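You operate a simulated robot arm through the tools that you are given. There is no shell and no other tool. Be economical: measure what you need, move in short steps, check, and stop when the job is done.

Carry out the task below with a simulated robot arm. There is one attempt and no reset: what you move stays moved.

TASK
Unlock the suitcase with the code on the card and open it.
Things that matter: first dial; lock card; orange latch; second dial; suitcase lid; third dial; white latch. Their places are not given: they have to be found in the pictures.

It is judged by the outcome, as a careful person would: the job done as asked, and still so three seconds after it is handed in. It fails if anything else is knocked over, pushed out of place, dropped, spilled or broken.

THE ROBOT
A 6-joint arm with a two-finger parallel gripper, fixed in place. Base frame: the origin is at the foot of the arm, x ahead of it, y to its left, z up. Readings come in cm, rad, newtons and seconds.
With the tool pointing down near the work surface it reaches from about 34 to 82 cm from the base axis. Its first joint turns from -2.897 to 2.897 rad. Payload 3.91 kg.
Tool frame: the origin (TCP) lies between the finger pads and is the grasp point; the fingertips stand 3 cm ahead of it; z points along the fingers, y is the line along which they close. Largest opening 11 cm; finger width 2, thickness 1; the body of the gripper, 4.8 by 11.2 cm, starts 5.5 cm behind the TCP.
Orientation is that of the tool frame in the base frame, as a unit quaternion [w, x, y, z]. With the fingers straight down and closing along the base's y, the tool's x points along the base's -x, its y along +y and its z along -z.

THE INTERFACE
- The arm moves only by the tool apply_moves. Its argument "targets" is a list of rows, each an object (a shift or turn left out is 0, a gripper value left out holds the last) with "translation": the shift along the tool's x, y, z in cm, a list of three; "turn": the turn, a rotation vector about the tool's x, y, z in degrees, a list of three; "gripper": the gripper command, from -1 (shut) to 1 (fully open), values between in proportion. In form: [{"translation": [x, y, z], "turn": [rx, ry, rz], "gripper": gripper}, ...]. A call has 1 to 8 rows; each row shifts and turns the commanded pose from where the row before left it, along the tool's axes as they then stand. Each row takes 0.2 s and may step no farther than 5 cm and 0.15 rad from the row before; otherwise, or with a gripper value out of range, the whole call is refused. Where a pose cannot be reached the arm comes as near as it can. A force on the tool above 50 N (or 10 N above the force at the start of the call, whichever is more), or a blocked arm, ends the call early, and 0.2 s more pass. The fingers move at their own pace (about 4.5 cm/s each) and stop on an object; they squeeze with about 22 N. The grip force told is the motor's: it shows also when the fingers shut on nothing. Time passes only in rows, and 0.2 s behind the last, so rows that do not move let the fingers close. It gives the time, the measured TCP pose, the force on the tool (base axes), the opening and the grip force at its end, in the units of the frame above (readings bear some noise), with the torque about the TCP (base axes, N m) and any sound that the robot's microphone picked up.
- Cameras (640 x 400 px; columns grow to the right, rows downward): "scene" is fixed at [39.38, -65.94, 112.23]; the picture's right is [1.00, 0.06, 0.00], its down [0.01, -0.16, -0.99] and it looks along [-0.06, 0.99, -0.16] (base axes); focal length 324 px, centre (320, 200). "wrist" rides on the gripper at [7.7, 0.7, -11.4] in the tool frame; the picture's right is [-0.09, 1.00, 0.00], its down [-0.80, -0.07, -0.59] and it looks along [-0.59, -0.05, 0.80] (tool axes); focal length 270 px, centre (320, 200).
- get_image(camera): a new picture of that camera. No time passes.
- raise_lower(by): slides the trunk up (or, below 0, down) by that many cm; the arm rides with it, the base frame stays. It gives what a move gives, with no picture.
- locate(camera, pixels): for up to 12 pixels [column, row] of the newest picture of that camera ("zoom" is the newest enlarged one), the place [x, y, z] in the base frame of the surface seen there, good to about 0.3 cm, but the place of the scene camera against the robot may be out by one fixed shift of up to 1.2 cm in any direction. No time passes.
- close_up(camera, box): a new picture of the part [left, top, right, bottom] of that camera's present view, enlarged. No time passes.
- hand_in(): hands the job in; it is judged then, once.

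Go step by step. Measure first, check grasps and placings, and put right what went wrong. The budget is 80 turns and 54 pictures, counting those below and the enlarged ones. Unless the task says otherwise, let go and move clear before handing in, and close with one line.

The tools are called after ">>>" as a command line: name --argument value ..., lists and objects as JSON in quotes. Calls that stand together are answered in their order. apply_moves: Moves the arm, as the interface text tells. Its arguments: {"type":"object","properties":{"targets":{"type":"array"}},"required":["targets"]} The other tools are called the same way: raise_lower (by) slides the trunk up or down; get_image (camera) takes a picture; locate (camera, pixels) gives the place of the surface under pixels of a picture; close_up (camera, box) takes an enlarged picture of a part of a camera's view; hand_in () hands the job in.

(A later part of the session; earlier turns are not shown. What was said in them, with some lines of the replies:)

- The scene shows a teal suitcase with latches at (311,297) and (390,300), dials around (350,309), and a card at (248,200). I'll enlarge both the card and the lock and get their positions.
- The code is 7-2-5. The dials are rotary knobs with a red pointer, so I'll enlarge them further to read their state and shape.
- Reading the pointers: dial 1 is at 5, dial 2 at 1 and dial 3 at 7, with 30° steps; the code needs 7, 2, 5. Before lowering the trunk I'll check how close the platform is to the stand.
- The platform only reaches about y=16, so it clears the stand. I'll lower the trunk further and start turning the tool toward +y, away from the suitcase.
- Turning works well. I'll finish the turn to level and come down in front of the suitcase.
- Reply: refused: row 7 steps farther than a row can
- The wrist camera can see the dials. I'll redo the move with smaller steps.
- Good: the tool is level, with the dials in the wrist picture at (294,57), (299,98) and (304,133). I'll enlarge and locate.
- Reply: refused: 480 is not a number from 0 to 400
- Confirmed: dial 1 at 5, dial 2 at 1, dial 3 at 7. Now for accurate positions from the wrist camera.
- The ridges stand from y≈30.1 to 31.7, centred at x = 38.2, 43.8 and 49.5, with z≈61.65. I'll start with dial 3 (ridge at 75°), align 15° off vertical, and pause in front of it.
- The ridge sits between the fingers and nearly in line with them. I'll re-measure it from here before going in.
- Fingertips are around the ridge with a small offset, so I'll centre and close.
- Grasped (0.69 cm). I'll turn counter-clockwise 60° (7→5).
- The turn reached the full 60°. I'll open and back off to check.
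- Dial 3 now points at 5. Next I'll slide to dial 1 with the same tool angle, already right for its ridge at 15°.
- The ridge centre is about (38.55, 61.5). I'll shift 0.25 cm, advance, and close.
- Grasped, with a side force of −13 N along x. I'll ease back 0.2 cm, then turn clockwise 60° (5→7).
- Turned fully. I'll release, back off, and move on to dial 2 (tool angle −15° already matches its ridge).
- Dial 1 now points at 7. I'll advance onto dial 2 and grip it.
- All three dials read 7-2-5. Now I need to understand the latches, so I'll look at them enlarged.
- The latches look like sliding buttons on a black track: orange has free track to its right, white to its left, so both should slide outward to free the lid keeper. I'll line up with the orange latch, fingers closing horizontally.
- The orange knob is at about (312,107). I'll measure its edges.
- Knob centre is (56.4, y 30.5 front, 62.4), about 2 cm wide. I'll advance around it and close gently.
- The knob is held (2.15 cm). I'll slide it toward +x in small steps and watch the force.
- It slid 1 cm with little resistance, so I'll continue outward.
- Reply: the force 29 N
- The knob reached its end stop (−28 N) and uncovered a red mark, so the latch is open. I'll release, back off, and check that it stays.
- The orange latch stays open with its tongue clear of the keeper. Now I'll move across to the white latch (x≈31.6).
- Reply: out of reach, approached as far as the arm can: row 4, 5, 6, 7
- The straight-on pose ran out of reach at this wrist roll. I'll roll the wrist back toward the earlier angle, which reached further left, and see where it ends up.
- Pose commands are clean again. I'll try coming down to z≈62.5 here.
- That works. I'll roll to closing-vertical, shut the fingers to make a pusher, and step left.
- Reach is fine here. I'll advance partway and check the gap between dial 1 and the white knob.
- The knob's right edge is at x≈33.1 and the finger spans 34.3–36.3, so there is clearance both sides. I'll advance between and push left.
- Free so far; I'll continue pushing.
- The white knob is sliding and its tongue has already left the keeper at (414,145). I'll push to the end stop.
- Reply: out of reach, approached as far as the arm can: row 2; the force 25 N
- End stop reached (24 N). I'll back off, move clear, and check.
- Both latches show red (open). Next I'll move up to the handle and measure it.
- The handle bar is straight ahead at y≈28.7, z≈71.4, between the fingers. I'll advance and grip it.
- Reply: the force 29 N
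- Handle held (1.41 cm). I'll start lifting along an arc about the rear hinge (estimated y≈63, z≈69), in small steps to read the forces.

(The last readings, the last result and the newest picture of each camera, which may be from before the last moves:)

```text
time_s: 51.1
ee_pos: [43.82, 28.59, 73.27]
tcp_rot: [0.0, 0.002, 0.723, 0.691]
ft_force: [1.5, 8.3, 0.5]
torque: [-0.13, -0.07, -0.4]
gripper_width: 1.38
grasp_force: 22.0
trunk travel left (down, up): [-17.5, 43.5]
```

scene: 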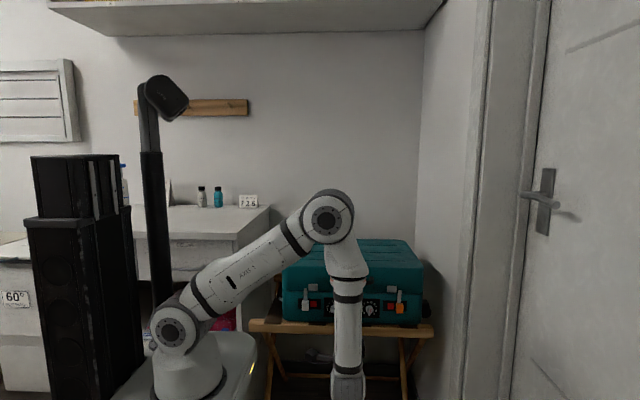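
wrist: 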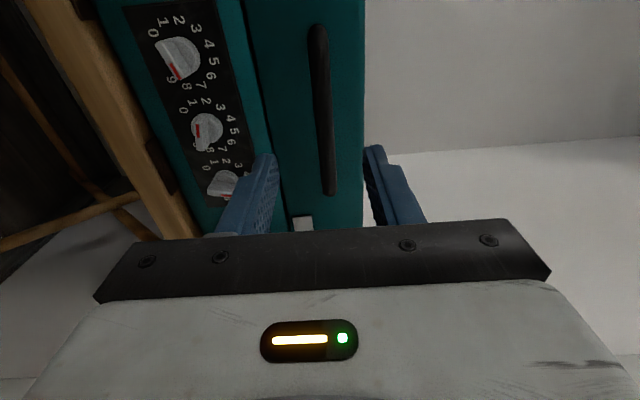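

It's rising with low force, so I'll continue the arc.

>>> apply_moves --targets '[{"translation": [0, 1.5, 0.14], "turn": [2.5, 0, 0]}, {"translation": [0, 1.5, 0.14], "turn": [2.5, 0, 0]}, {"translation": [0, 1.5, 0.14], "turn": [2.5, 0, 0]}, {"translation": [0, 1.5, 0.14], "turn": [2.5, 0, 0]}, {}]'

>>> get_image --camera "scene"

```text
time_s: 52.3
ee_pos: [43.96, 29.57, 79.1]
tcp_rot: [0.0, 0.001, 0.78, 0.626]
ft_force: [-8.8, 10.4, -0.6]
torque: [-0.11, -0.02, 0.23]
gripper_width: 1.36
grasp_force: 22.1
trunk travel left (down, up): [-17.5, 43.5]
```

```text
20 pictures are left
```

scene: 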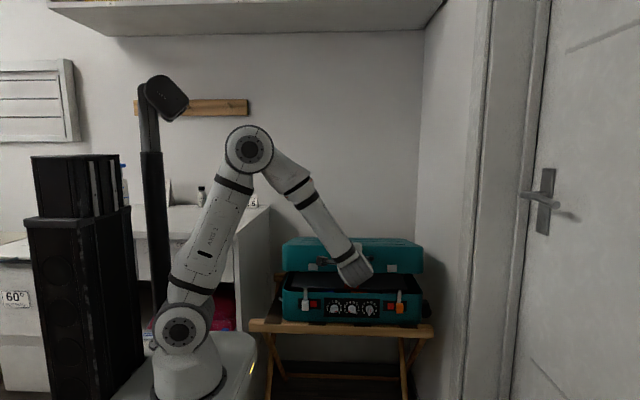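

The lid is opening. The lid is pulling the tool slightly inward (+10 N in y), so I'll add a little forward motion and continue.

>>> apply_moves --targets '[{"translation": [0, 1.5, 0.24], "turn": [2.5, 0, 0]}, {"translation": [0, 1.5, 0.24], "turn": [2.5, 0, 0]}, {"translation": [0, 1.5, 0.2], "turn": [2.5, 0, 0]}, {"translation": [0, 1.5, 0.2], "turn": [2.5, 0, 0]}, {"translation": [0, 1.5, 0.2], "turn": [2.5, 0, 0]}, {"translation": [0, 1.5, 0.2], "turn": [2.5, 0, 0]}, {}]'

```text
time_s: 53.9
ee_pos: [44.01, 33.73, 87.35]
tcp_rot: [0.001, 0.0, 0.855, 0.519]
ft_force: [-4.9, -11.1, 4.2]
torque: [-0.04, -0.26, -0.25]
gripper_width: 1.34
grasp_force: 21.7
trunk travel left (down, up): [-17.5, 43.5]
```

About 27° open with modest forces. I'll keep going on the original arc.

>>> apply_moves --targets '[{"translation": [0, 1.5, 0.1], "turn": [2.5, 0, 0]}, {"translation": [0, 1.5, 0.12], "turn": [2.5, 0, 0]}, {"translation": [0, 1.5, 0.14], "turn": [2.5, 0, 0]}, {"translation": [0, 1.5, 0.14], "turn": [2.5, 0, 0]}, {"translation": [0, 1.5, 0.14], "turn": [2.5, 0, 0]}, {"translation": [0, 1.5, 0.14], "turn": [2.5, 0, 0]}, {}]'

```text
time_s: 55.5
ee_pos: [43.86, 39.51, 94.15]
tcp_rot: [0.0, 0.0, 0.915, 0.403]
ft_force: [-3.6, -3.2, 0.9]
torque: [-0.04, -0.32, -0.02]
gripper_width: 1.36
grasp_force: 22.2
trunk travel left (down, up): [-17.5, 43.5]
```

Now about 42° open with low forces; I'll continue.

>>> apply_moves --targets '[{"translation": [0, 1.5, 0.14], "turn": [2.5, 0, 0]}, {"translation": [0, 1.5, 0.14], "turn": [2.5, 0, 0]}, {"translation": [0, 1.5, 0.14], "turn": [2.5, 0, 0]}, {"translation": [0, 1.5, 0.14], "turn": [2.5, 0, 0]}, {"translation": [0, 1.5, 0.14], "turn": [2.5, 0, 0]}, {"translation": [0, 1.5, 0.14], "turn": [2.5, 0, 0]}, {}]'

>>> get_image --camera "scene"

```text
time_s: 57.1
ee_pos: [43.91, 46.8, 99.69]
tcp_rot: [0.0, 0.0, 0.96, 0.28]
ft_force: [-10.6, -5.0, 5.4]
torque: [-0.01, 0.1, 0.33]
gripper_width: 1.38
grasp_force: 22.8
trunk travel left (down, up): [-17.5, 43.5]
```

```text
19 pictures are left
```

scene: 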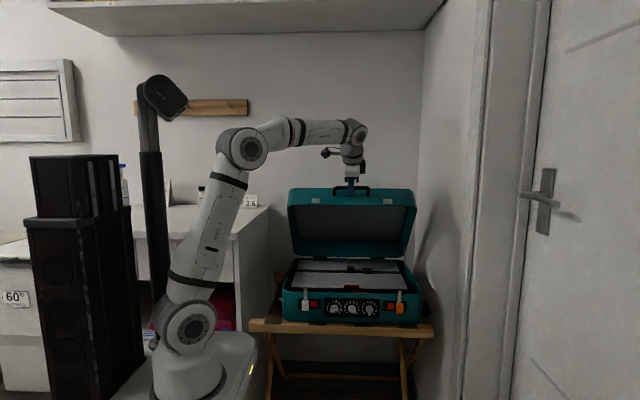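

About 57° open and the arm still has bend left. Continuing.

>>> apply_moves --targets '[{"translation": [0, 1.5, 0.14], "turn": [2.5, 0, 0]}, {"translation": [0, 1.5, 0.14], "turn": [2.5, 0, 0]}, {"translation": [0, 1.5, 0.14], "turn": [2.5, 0, 0]}, {"translation": [0, 1.5, 0.14], "turn": [2.5, 0, 0]}, {"translation": [0, 1.5, 0.14], "turn": [2.5, 0, 0]}, {"translation": [0, 1.5, 0.14], "turn": [2.5, 0, 0]}, {}]'

```text
time_s: 58.7
ee_pos: [43.78, 54.42, 102.41]
tcp_rot: [0.0, 0.001, 0.988, 0.152]
ft_force: [9.3, -4.8, 12.9]
torque: [0.03, -0.23, 0.41]
gripper_width: 1.41
grasp_force: 22.0
out of reach, approached as far as the arm can: row 6
trunk travel left (down, up): [-17.5, 43.5]
```

The arm reached its limit at about 72°. I'll loosen the fingers slightly so they still cage the bar, and see whether the lid holds itself.

>>> apply_moves --targets '[{"gripper": -0.5}, {}, {}, {}, {}]'

>>> close_up --camera "scene" --box '[280, 120, 440, 220]'

>>> get_image --camera "wrist"

```text
time_s: 59.9
ee_pos: [43.65, 54.66, 102.17]
tcp_rot: [0.0, 0.001, 0.988, 0.152]
ft_force: [-0.2, 0.1, -0.7]
torque: [0.01, -0.03, -0.01]
gripper_width: 2.79
grasp_force: 0.5
trunk travel left (down, up): [-17.5, 43.5]
```

```text
4.00 times, centred on (360, 170) of scene
```

zoom: 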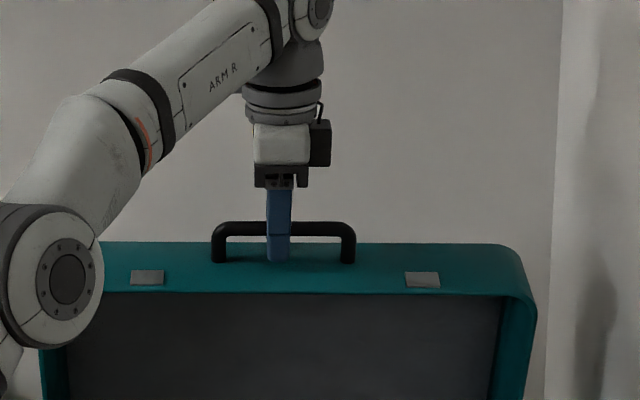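

```text
17 pictures are left
```

wrist: 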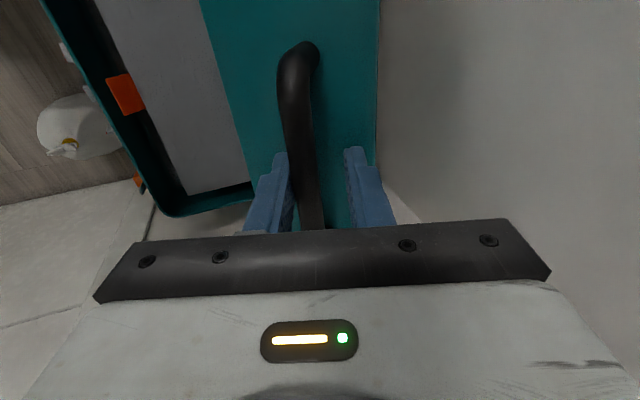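

The force is about zero, and the bar looks near the front (left) finger. I'll move the fingers 0.8 cm in the closing direction to see whether the lid follows or stays put.

>>> apply_moves --targets '[{"translation": [0, -0.4, 0]}, {"translation": [0, -0.4, 0]}, {}, {}, {}]'

>>> get_image --camera "wrist"

```text
time_s: 61.1
ee_pos: [43.58, 53.93, 101.92]
tcp_rot: [0.0, 0.001, 0.988, 0.152]
ft_force: [-0.5, -0.5, -0.3]
torque: [-0.01, 0.03, 0.02]
gripper_width: 2.79
grasp_force: 0.7
trunk travel left (down, up): [-17.5, 43.5]
```

```text
16 pictures are left
```

wrist: 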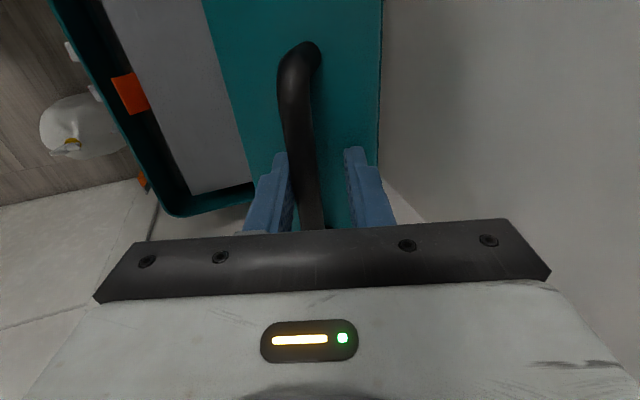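

The bar follows the front finger, so the lid doesn't hold itself and has to go further back. For more reach I'll raise the trunk in small steps while the fingers keep caging the bar, moving the arm down by the same amount each time.

>>> apply_moves --targets '[{"translation": [0.7, 0, 0.3]}, {"translation": [0.7, 0, 0]}, {}]'

>>> raise_lower --by 1.5

>>> apply_moves --targets '[{"translation": [0, -0.23, 0.72]}, {"translation": [0, -0.22, 0.71]}, {}]'

>>> get_image --camera "wrist"

```text
time_s: 61.9
ee_pos: [42.08, 53.88, 101.76]
tcp_rot: [0.0, 0.001, 0.988, 0.153]
ft_force: [4.4, -2.5, 6.1]
torque: [0.15, -0.04, -0.11]
gripper_width: 2.77
grasp_force: 0.0
trunk travel left (down, up): [-17.5, 43.5]
```

```text
time_s: 62.5
ee_pos: [42.15, 54.0, 103.17]
tcp_rot: [0.0, 0.0, 0.988, 0.153]
ft_force: [-1.3, -0.3, -0.2]
torque: [-0.03, -0.04, 0.0]
gripper_width: 2.77
grasp_force: 0.4
trunk travel left (down, up): [-19.0, 42.0]
```

```text
time_s: 63.3
ee_pos: [42.12, 54.01, 101.68]
tcp_rot: [0.001, 0.0, 0.988, 0.152]
ft_force: [2.0, -3.2, 6.0]
torque: [0.12, -0.03, -0.07]
gripper_width: 2.76
grasp_force: 0.0
trunk travel left (down, up): [-19.0, 42.0]
```

```text
15 pictures are left
```

wrist: 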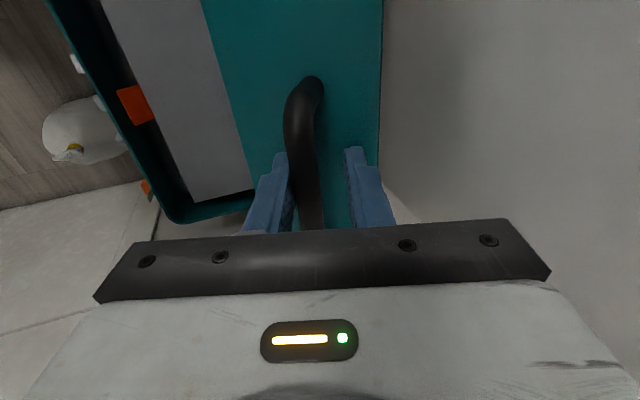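

The trunk-raise trick works, with the fingertips just touching the lid face at z≈101.7. I'll repeat it several times.

>>> raise_lower --by 2

>>> apply_moves --targets '[{"translation": [0, -0.27, 0.86]}, {"translation": [0, -0.27, 0.86]}, {}]'

>>> raise_lower --by 2

>>> apply_moves --targets '[{"translation": [0, -0.3, 0.955]}, {"translation": [0, -0.3, 0.955]}, {}]'

>>> raise_lower --by 2

>>> apply_moves --targets '[{"translation": [0, -0.3, 0.955]}, {"translation": [0, -0.3, 0.955]}, {}]'

>>> raise_lower --by 2

>>> apply_moves --targets '[{"translation": [0, -0.3, 0.955]}, {"translation": [0, -0.3, 0.955]}, {}]'

>>> get_image --camera "wrist"

```text
time_s: 64.0
ee_pos: [42.08, 54.03, 103.7]
tcp_rot: [-0.001, 0.0, 0.988, 0.151]
ft_force: [-0.4, -0.8, 0.0]
torque: [-0.03, 0.0, 0.04]
gripper_width: 2.76
grasp_force: 0.4
trunk travel left (down, up): [-21.0, 40.0]
```

```text
time_s: 64.8
ee_pos: [42.09, 54.0, 101.79]
tcp_rot: [0.0, 0.0, 0.988, 0.152]
ft_force: [0.1, -0.9, 0.9]
torque: [0.01, -0.01, 0.03]
gripper_width: 2.78
grasp_force: 1.0
trunk travel left (down, up): [-21.0, 40.0]
```

```text
time_s: 65.5
ee_pos: [42.13, 53.96, 103.81]
tcp_rot: [0.0, 0.0, 0.988, 0.152]
ft_force: [0.1, -0.3, 0.5]
torque: [-0.02, -0.01, 0.03]
gripper_width: 2.77
grasp_force: 0.4
trunk travel left (down, up): [-23.0, 38.0]
```

```text
time_s: 66.2
ee_pos: [42.03, 53.99, 101.87]
tcp_rot: [0.0, 0.001, 0.988, 0.153]
ft_force: [-0.1, -1.6, 0.0]
torque: [-0.01, 0.0, 0.01]
gripper_width: 2.78
grasp_force: 0.4
trunk travel left (down, up): [-23.0, 38.0]
```

```text
time_s: 66.9
ee_pos: [42.03, 54.01, 103.77]
tcp_rot: [-0.001, 0.0, 0.988, 0.152]
ft_force: [-0.3, -0.4, -0.2]
torque: [0.02, 0.01, 0.02]
gripper_width: 2.79
grasp_force: 0.1
trunk travel left (down, up): [-25.0, 36.0]
```

```text
time_s: 67.7
ee_pos: [41.97, 54.04, 101.77]
tcp_rot: [0.001, 0.0, 0.988, 0.153]
ft_force: [0.3, -0.6, 0.2]
torque: [-0.02, -0.03, 0.0]
gripper_width: 2.78
grasp_force: 1.0
trunk travel left (down, up): [-25.0, 36.0]
```

```text
time_s: 68.4
ee_pos: [41.89, 54.04, 103.86]
tcp_rot: [0.001, 0.0, 0.988, 0.152]
ft_force: [0.5, -0.1, -0.7]
torque: [-0.05, -0.03, 0.01]
gripper_width: 2.78
grasp_force: 0.0
trunk travel left (down, up): [-27.0, 34.0]
```

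```text
time_s: 69.2
ee_pos: [42.14, 54.03, 101.8]
tcp_rot: [0.001, 0.0, 0.988, 0.152]
ft_force: [0.7, -0.8, -0.1]
torque: [-0.01, -0.01, -0.02]
gripper_width: 2.79
grasp_force: 1.1
trunk travel left (down, up): [-27.0, 34.0]
```

```text
14 pictures are left
```

wrist: 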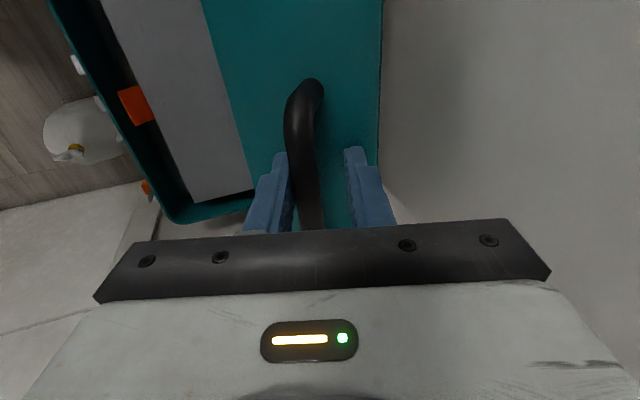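

The lid is still caged and stable, and the trunk is up 9.5 cm. Another round of the same steps will give more reach.

>>> raise_lower --by 2

>>> apply_moves --targets '[{"translation": [0, -0.3, 0.955]}, {"translation": [0, -0.3, 0.955]}, {}]'

>>> raise_lower --by 2

>>> apply_moves --targets '[{"translation": [0, -0.3, 0.955]}, {"translation": [0, -0.3, 0.955]}, {}]'

>>> raise_lower --by 2

>>> apply_moves --targets '[{"translation": [0, -0.3, 0.955]}, {"translation": [0, -0.3, 0.955]}, {}]'

>>> raise_lower --by 2

>>> apply_moves --targets '[{"translation": [0, -0.3, 0.955]}, {"translation": [0, -0.3, 0.955]}, {}]'

>>> raise_lower --by 2

>>> apply_moves --targets '[{"translation": [0, -0.3, 0.955]}, {"translation": [0, -0.3, 0.955]}, {}]'

>>> get_image --camera "scene"

```text
time_s: 69.9
ee_pos: [42.02, 53.94, 103.92]
tcp_rot: [0.0, 0.001, 0.988, 0.152]
ft_force: [1.3, -0.1, 0.2]
torque: [-0.01, -0.03, -0.01]
gripper_width: 2.79
grasp_force: 0.4
trunk travel left (down, up): [-29.0, 32.0]
```

```text
time_s: 70.7
ee_pos: [42.05, 54.1, 101.86]
tcp_rot: [0.0, 0.0, 0.988, 0.152]
ft_force: [0.0, -0.4, -1.2]
torque: [-0.01, -0.01, 0.01]
gripper_width: 2.79
grasp_force: 0.0
trunk travel left (down, up): [-29.0, 32.0]
```

```text
time_s: 71.3
ee_pos: [42.02, 54.03, 103.93]
tcp_rot: [0.0, 0.0, 0.988, 0.152]
ft_force: [0.2, -0.9, 0.8]
torque: [-0.05, 0.02, -0.02]
gripper_width: 2.77
grasp_force: 0.1
trunk travel left (down, up): [-31.0, 30.0]
```

```text
time_s: 72.1
ee_pos: [42.01, 54.01, 101.9]
tcp_rot: [0.0, -0.001, 0.988, 0.152]
ft_force: [0.2, -1.3, 0.1]
torque: [0.01, -0.02, -0.02]
gripper_width: 2.79
grasp_force: 0.5
trunk travel left (down, up): [-31.0, 30.0]
```

```text
time_s: 72.8
ee_pos: [42.09, 54.05, 103.98]
tcp_rot: [0.0, 0.0, 0.988, 0.152]
ft_force: [-0.5, 0.5, -0.3]
torque: [0.04, 0.0, 0.0]
gripper_width: 2.77
grasp_force: 0.1
trunk travel left (down, up): [-33.0, 28.0]
```

```text
time_s: 73.6
ee_pos: [41.95, 54.04, 101.72]
tcp_rot: [0.001, 0.0, 0.988, 0.151]
ft_force: [-0.1, -1.3, -0.1]
torque: [0.02, -0.03, 0.01]
gripper_width: 2.77
grasp_force: 0.6
trunk travel left (down, up): [-33.0, 28.0]
```

```text
time_s: 74.3
ee_pos: [41.94, 54.04, 103.72]
tcp_rot: [0.0, 0.0, 0.988, 0.153]
ft_force: [0.1, -1.6, 0.1]
torque: [-0.01, -0.02, -0.02]
gripper_width: 2.77
grasp_force: 0.2
trunk travel left (down, up): [-35.0, 26.0]
```

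```text
time_s: 75.1
ee_pos: [42.14, 54.07, 101.82]
tcp_rot: [0.0, 0.0, 0.988, 0.153]
ft_force: [-0.8, -0.1, 0.7]
torque: [-0.01, -0.01, 0.01]
gripper_width: 2.78
grasp_force: 0.1
trunk travel left (down, up): [-35.0, 26.0]
```

```text
time_s: 75.7
ee_pos: [42.11, 53.92, 103.83]
tcp_rot: [-0.001, 0.001, 0.988, 0.152]
ft_force: [0.0, -0.8, -0.6]
torque: [0.0, 0.0, 0.01]
gripper_width: 2.74
grasp_force: 0.7
trunk travel left (down, up): [-37.0, 24.0]
```

```text
time_s: 76.5
ee_pos: [41.99, 53.95, 101.92]
tcp_rot: [0.0, 0.0, 0.988, 0.152]
ft_force: [0.3, -0.9, 0.4]
torque: [0.01, 0.01, -0.02]
gripper_width: 2.79
grasp_force: 0.1
trunk travel left (down, up): [-37.0, 24.0]
```

```text
13 pictures are left
```

scene: 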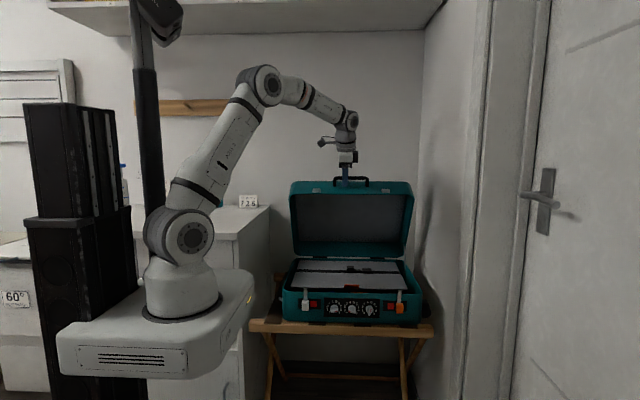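

The arm now has more bend. I'll push the bar on toward +y with a slight rise and watch the reach flag.

>>> apply_moves --targets '[{"translation": [0, 0.98, 0.18]}, {"translation": [0, 0.98, 0.18]}, {"translation": [0, 0.98, 0.18]}, {"translation": [0, 0.98, 0.2]}, {"translation": [0, 0.98, 0.2]}, {"translation": [0, 0.98, 0.25]}, {}]'

>>> get_image --camera "wrist"

```text
time_s: 78.1
ee_pos: [42.0, 59.86, 102.76]
tcp_rot: [0.001, 0.001, 0.988, 0.155]
ft_force: [8.6, -2.2, 24.5]
torque: [0.37, -0.04, 0.0]
gripper_width: 2.95
grasp_force: 2.5
trunk travel left (down, up): [-37.0, 24.0]
```

```text
12 pictures are left
```

wrist: 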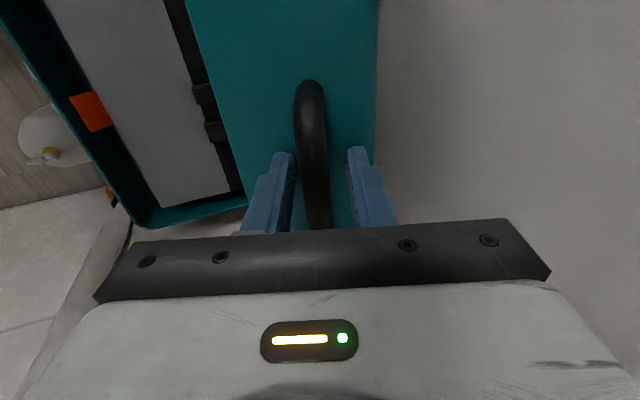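

The fingertips press on the lid face (24 N up), so I'll lift 0.7 cm and continue back.

>>> apply_moves --targets '[{"translation": [0, 0.2, -0.8]}, {"translation": [0, 0.95, 0.25]}, {"translation": [0, 0.95, 0.27]}, {"translation": [0, 0.95, 0.27]}, {"translation": [0, 0.95, 0.27]}, {}]'

>>> get_image --camera "wrist"

```text
time_s: 79.5
ee_pos: [41.95, 63.84, 103.55]
tcp_rot: [0.0, 0.0, 0.988, 0.151]
ft_force: [-0.2, 1.8, 0.3]
torque: [0.03, -0.01, 0.0]
gripper_width: 2.78
grasp_force: 0.4
trunk travel left (down, up): [-37.0, 24.0]
```

```text
11 pictures are left
```

wrist: 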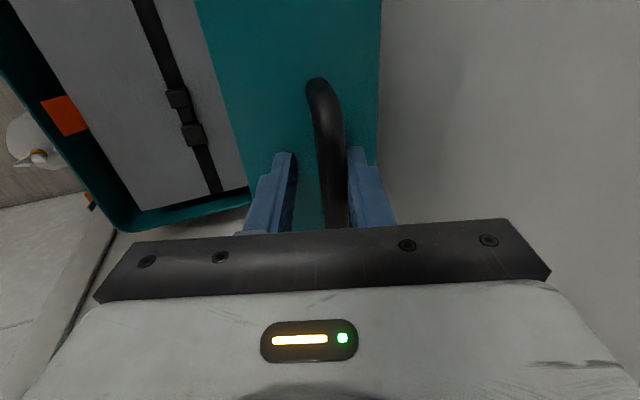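

The bar now rests on the rear finger: the lid is past its balance point and falling backward. I'll let it back gently until it meets its stop.

>>> apply_moves --targets '[{"translation": [0, 0.95, 0.27]}, {"translation": [0, 0.95, 0.3]}, {"translation": [0, 0.95, 0.33]}, {"translation": [0, 0.9, 0.36]}, {}]'

>>> get_image --camera "wrist"

```text
time_s: 80.7
ee_pos: [42.01, 67.74, 103.59]
tcp_rot: [0.002, -0.001, 0.988, 0.154]
ft_force: [-0.5, 1.6, 10.3]
torque: [-0.16, 0.0, 0.05]
gripper_width: 2.94
grasp_force: 2.3
trunk travel left (down, up): [-37.0, 24.0]
```

```text
10 pictures are left
```

wrist: 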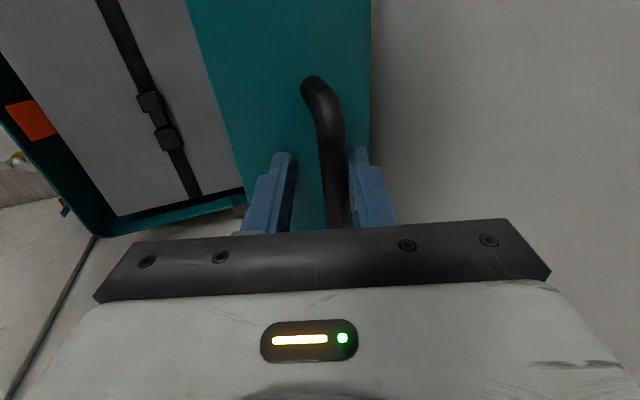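

Still leaning on the rear finger. I'll lift a bit and keep lowering it backward.

>>> apply_moves --targets '[{"translation": [0, 0.1, -0.5]}, {"translation": [0, 0.9, 0.35]}, {"translation": [0, 0.9, 0.42]}, {"translation": [0, 0.9, 0.48]}, {}]'

>>> get_image --camera "wrist"

```text
time_s: 81.9
ee_pos: [41.75, 68.89, 103.58]
tcp_rot: [0.008, 0.004, 0.987, 0.159]
ft_force: [7.2, 3.1, 10.7]
torque: [-0.12, -0.27, 0.13]
gripper_width: 2.92
grasp_force: 1.6
out of reach, approached as far as the arm can: row 2, 3, 4
trunk travel left (down, up): [-37.0, 24.0]
stopped in row 5: the force on the tool passed its limit at 53 N (the readings are from after the stop); the commanded pose is now the measured one
```

```text
9 pictures are left
```

wrist: 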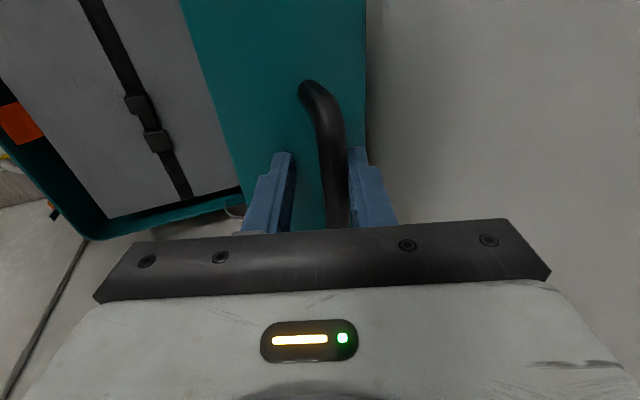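

Reach limit again at roughly 98–100°. I'll lift slightly and tilt the tool forward to gain reach, then keep lowering the lid in contact.

>>> apply_moves --targets '[{"translation": [0, -0.2, -0.9]}, {"turn": [-5, 0, 0]}, {"turn": [-5, 0, 0]}, {"turn": [-5, 0, 0]}, {}]'

>>> get_image --camera "wrist"

```text
time_s: 83.1
ee_pos: [41.54, 68.4, 104.12]
tcp_rot: [0.006, 0.0, 0.958, 0.286]
ft_force: [-1.0, 2.1, 0.3]
torque: [0.02, 0.02, -0.03]
gripper_width: 2.84
grasp_force: 1.0
trunk travel left (down, up): [-37.0, 24.0]
```

```text
8 pictures are left
```

wrist: 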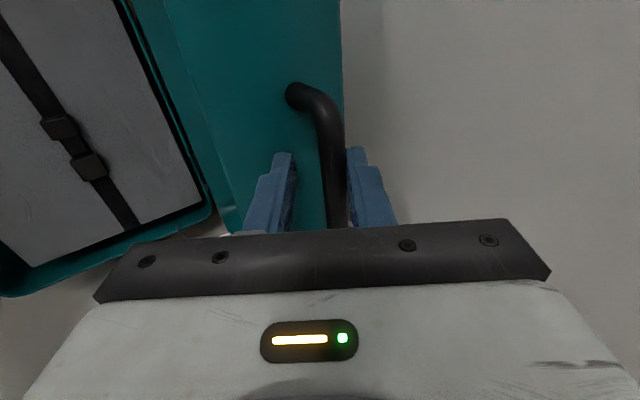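

The bar is still on the rear finger, with low force. Continuing to lower it backward.

>>> apply_moves --targets '[{"translation": [0, 0.72, 0.73]}, {"translation": [0, 0.72, 0.73]}, {"translation": [0, 0.7, 0.75]}, {}]'

>>> get_image --camera "wrist"

```text
time_s: 84.1
ee_pos: [41.63, 71.48, 103.59]
tcp_rot: [0.006, 0.001, 0.958, 0.286]
ft_force: [2.1, 3.6, 7.3]
torque: [0.1, -0.03, -0.1]
gripper_width: 2.99
grasp_force: 2.0
trunk travel left (down, up): [-37.0, 24.0]
```

```text
7 pictures are left
```

wrist: 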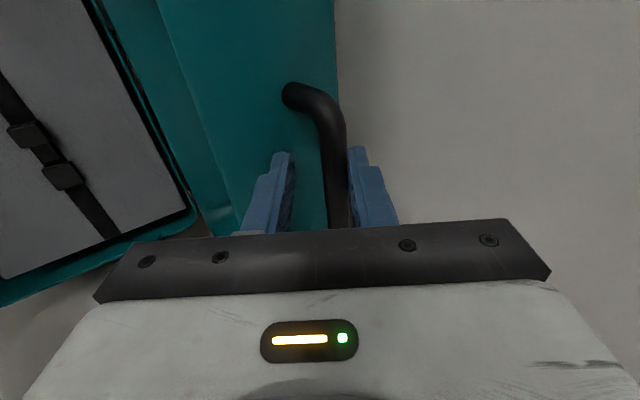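

Still leaning back at roughly 103°. One more stretch.

>>> apply_moves --targets '[{"translation": [0, 0.5, 0.2]}, {"translation": [0, 0.7, 0.7]}, {"translation": [0, 0.65, 0.75]}, {"translation": [0, 0.65, 0.8]}, {}]'

>>> get_image --camera "wrist"

```text
time_s: 85.3
ee_pos: [41.58, 74.94, 102.84]
tcp_rot: [0.006, 0.002, 0.959, 0.285]
ft_force: [0.0, 4.6, 7.8]
torque: [0.07, 0.1, -0.05]
gripper_width: 2.75
grasp_force: 0.1
trunk travel left (down, up): [-37.0, 24.0]
```

```text
6 pictures are left
```

wrist: 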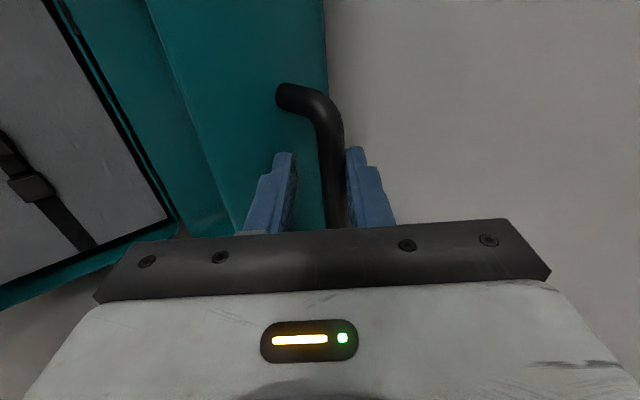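

About 108° now, and the lid's back is near the wall at y≈81. I'll open the fingers, withdraw slowly along the tool axis, and check where it settles.

>>> apply_moves --targets '[{"translation": [0, 0.6, 0.1]}, {"translation": [0, 0.4, 0], "gripper": -0.3}, {}, {"translation": [0, 0, -1.5]}, {"translation": [0, 0, -2]}, {"translation": [0, 0, -3]}, {"translation": [0, 0, -4]}]'

>>> get_image --camera "scene"

```text
time_s: 86.9
ee_pos: [41.12, 69.24, 111.78]
tcp_rot: [0.006, 0.002, 0.959, 0.285]
ft_force: [-0.8, 1.3, -0.2]
torque: [0.04, -0.06, -0.01]
gripper_width: 3.86
grasp_force: 0.0
out of reach, approached as far as the arm can: row 1, 2
trunk travel left (down, up): [-37.0, 24.0]
```

```text
5 pictures are left
```

scene: 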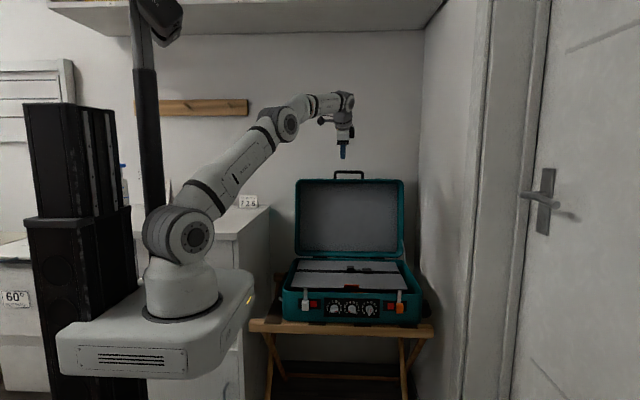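

The lid stands open, leaning back at its stop, and the gripper is free. I'll move clear and wait, then confirm that the lid and dials are still in place.

>>> apply_moves --targets '[{"translation": [0, -3, -3]}, {"translation": [0, -3, -3]}, {"translation": [0, -3, -2]}, {"translation": [0, -4, 0]}, {}, {}, {}, {}]'

>>> get_image --camera "scene"

>>> close_up --camera "scene" --box '[280, 250, 440, 330]'

```text
time_s: 88.7
ee_pos: [41.13, 53.94, 111.26]
tcp_rot: [0.006, 0.003, 0.959, 0.284]
ft_force: [0.2, 0.1, 0.5]
torque: [-0.02, 0.01, 0.01]
gripper_width: 3.81
grasp_force: 0.1
trunk travel left (down, up): [-37.0, 24.0]
```

```text
4 pictures are left
```

scene: 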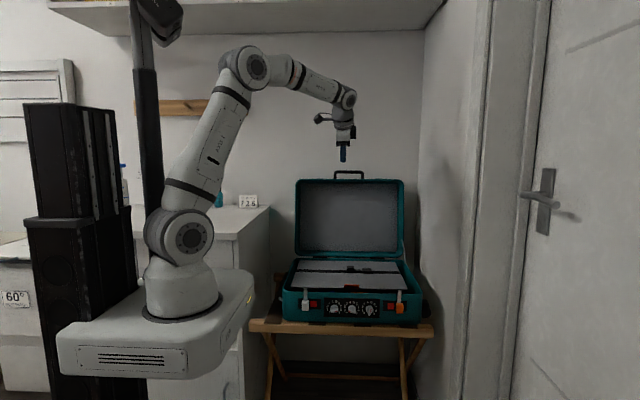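

```text
4.00 times, centred on (360, 290) of scene
```

zoom: 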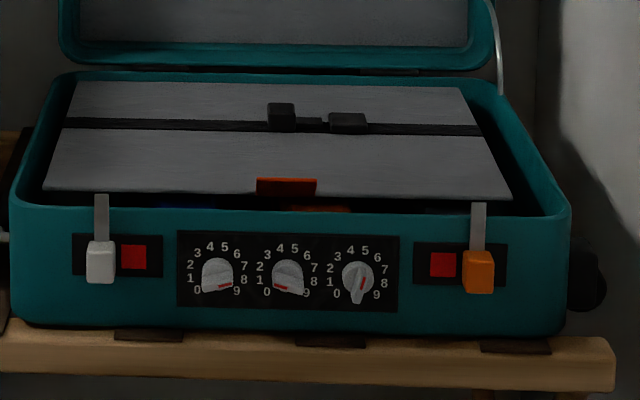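

The lid has stayed open without moving. The dials read 7-2-5, both latches show red, the case is in place on its stand, and the arm is clear, so I'm handing in.

>>> hand_in

```text
The job is handed in.
```

The suitcase is unlocked with the card's code, 7-2-5. Both latches are slid open, and the lid is open, leaning back and staying there on its own.
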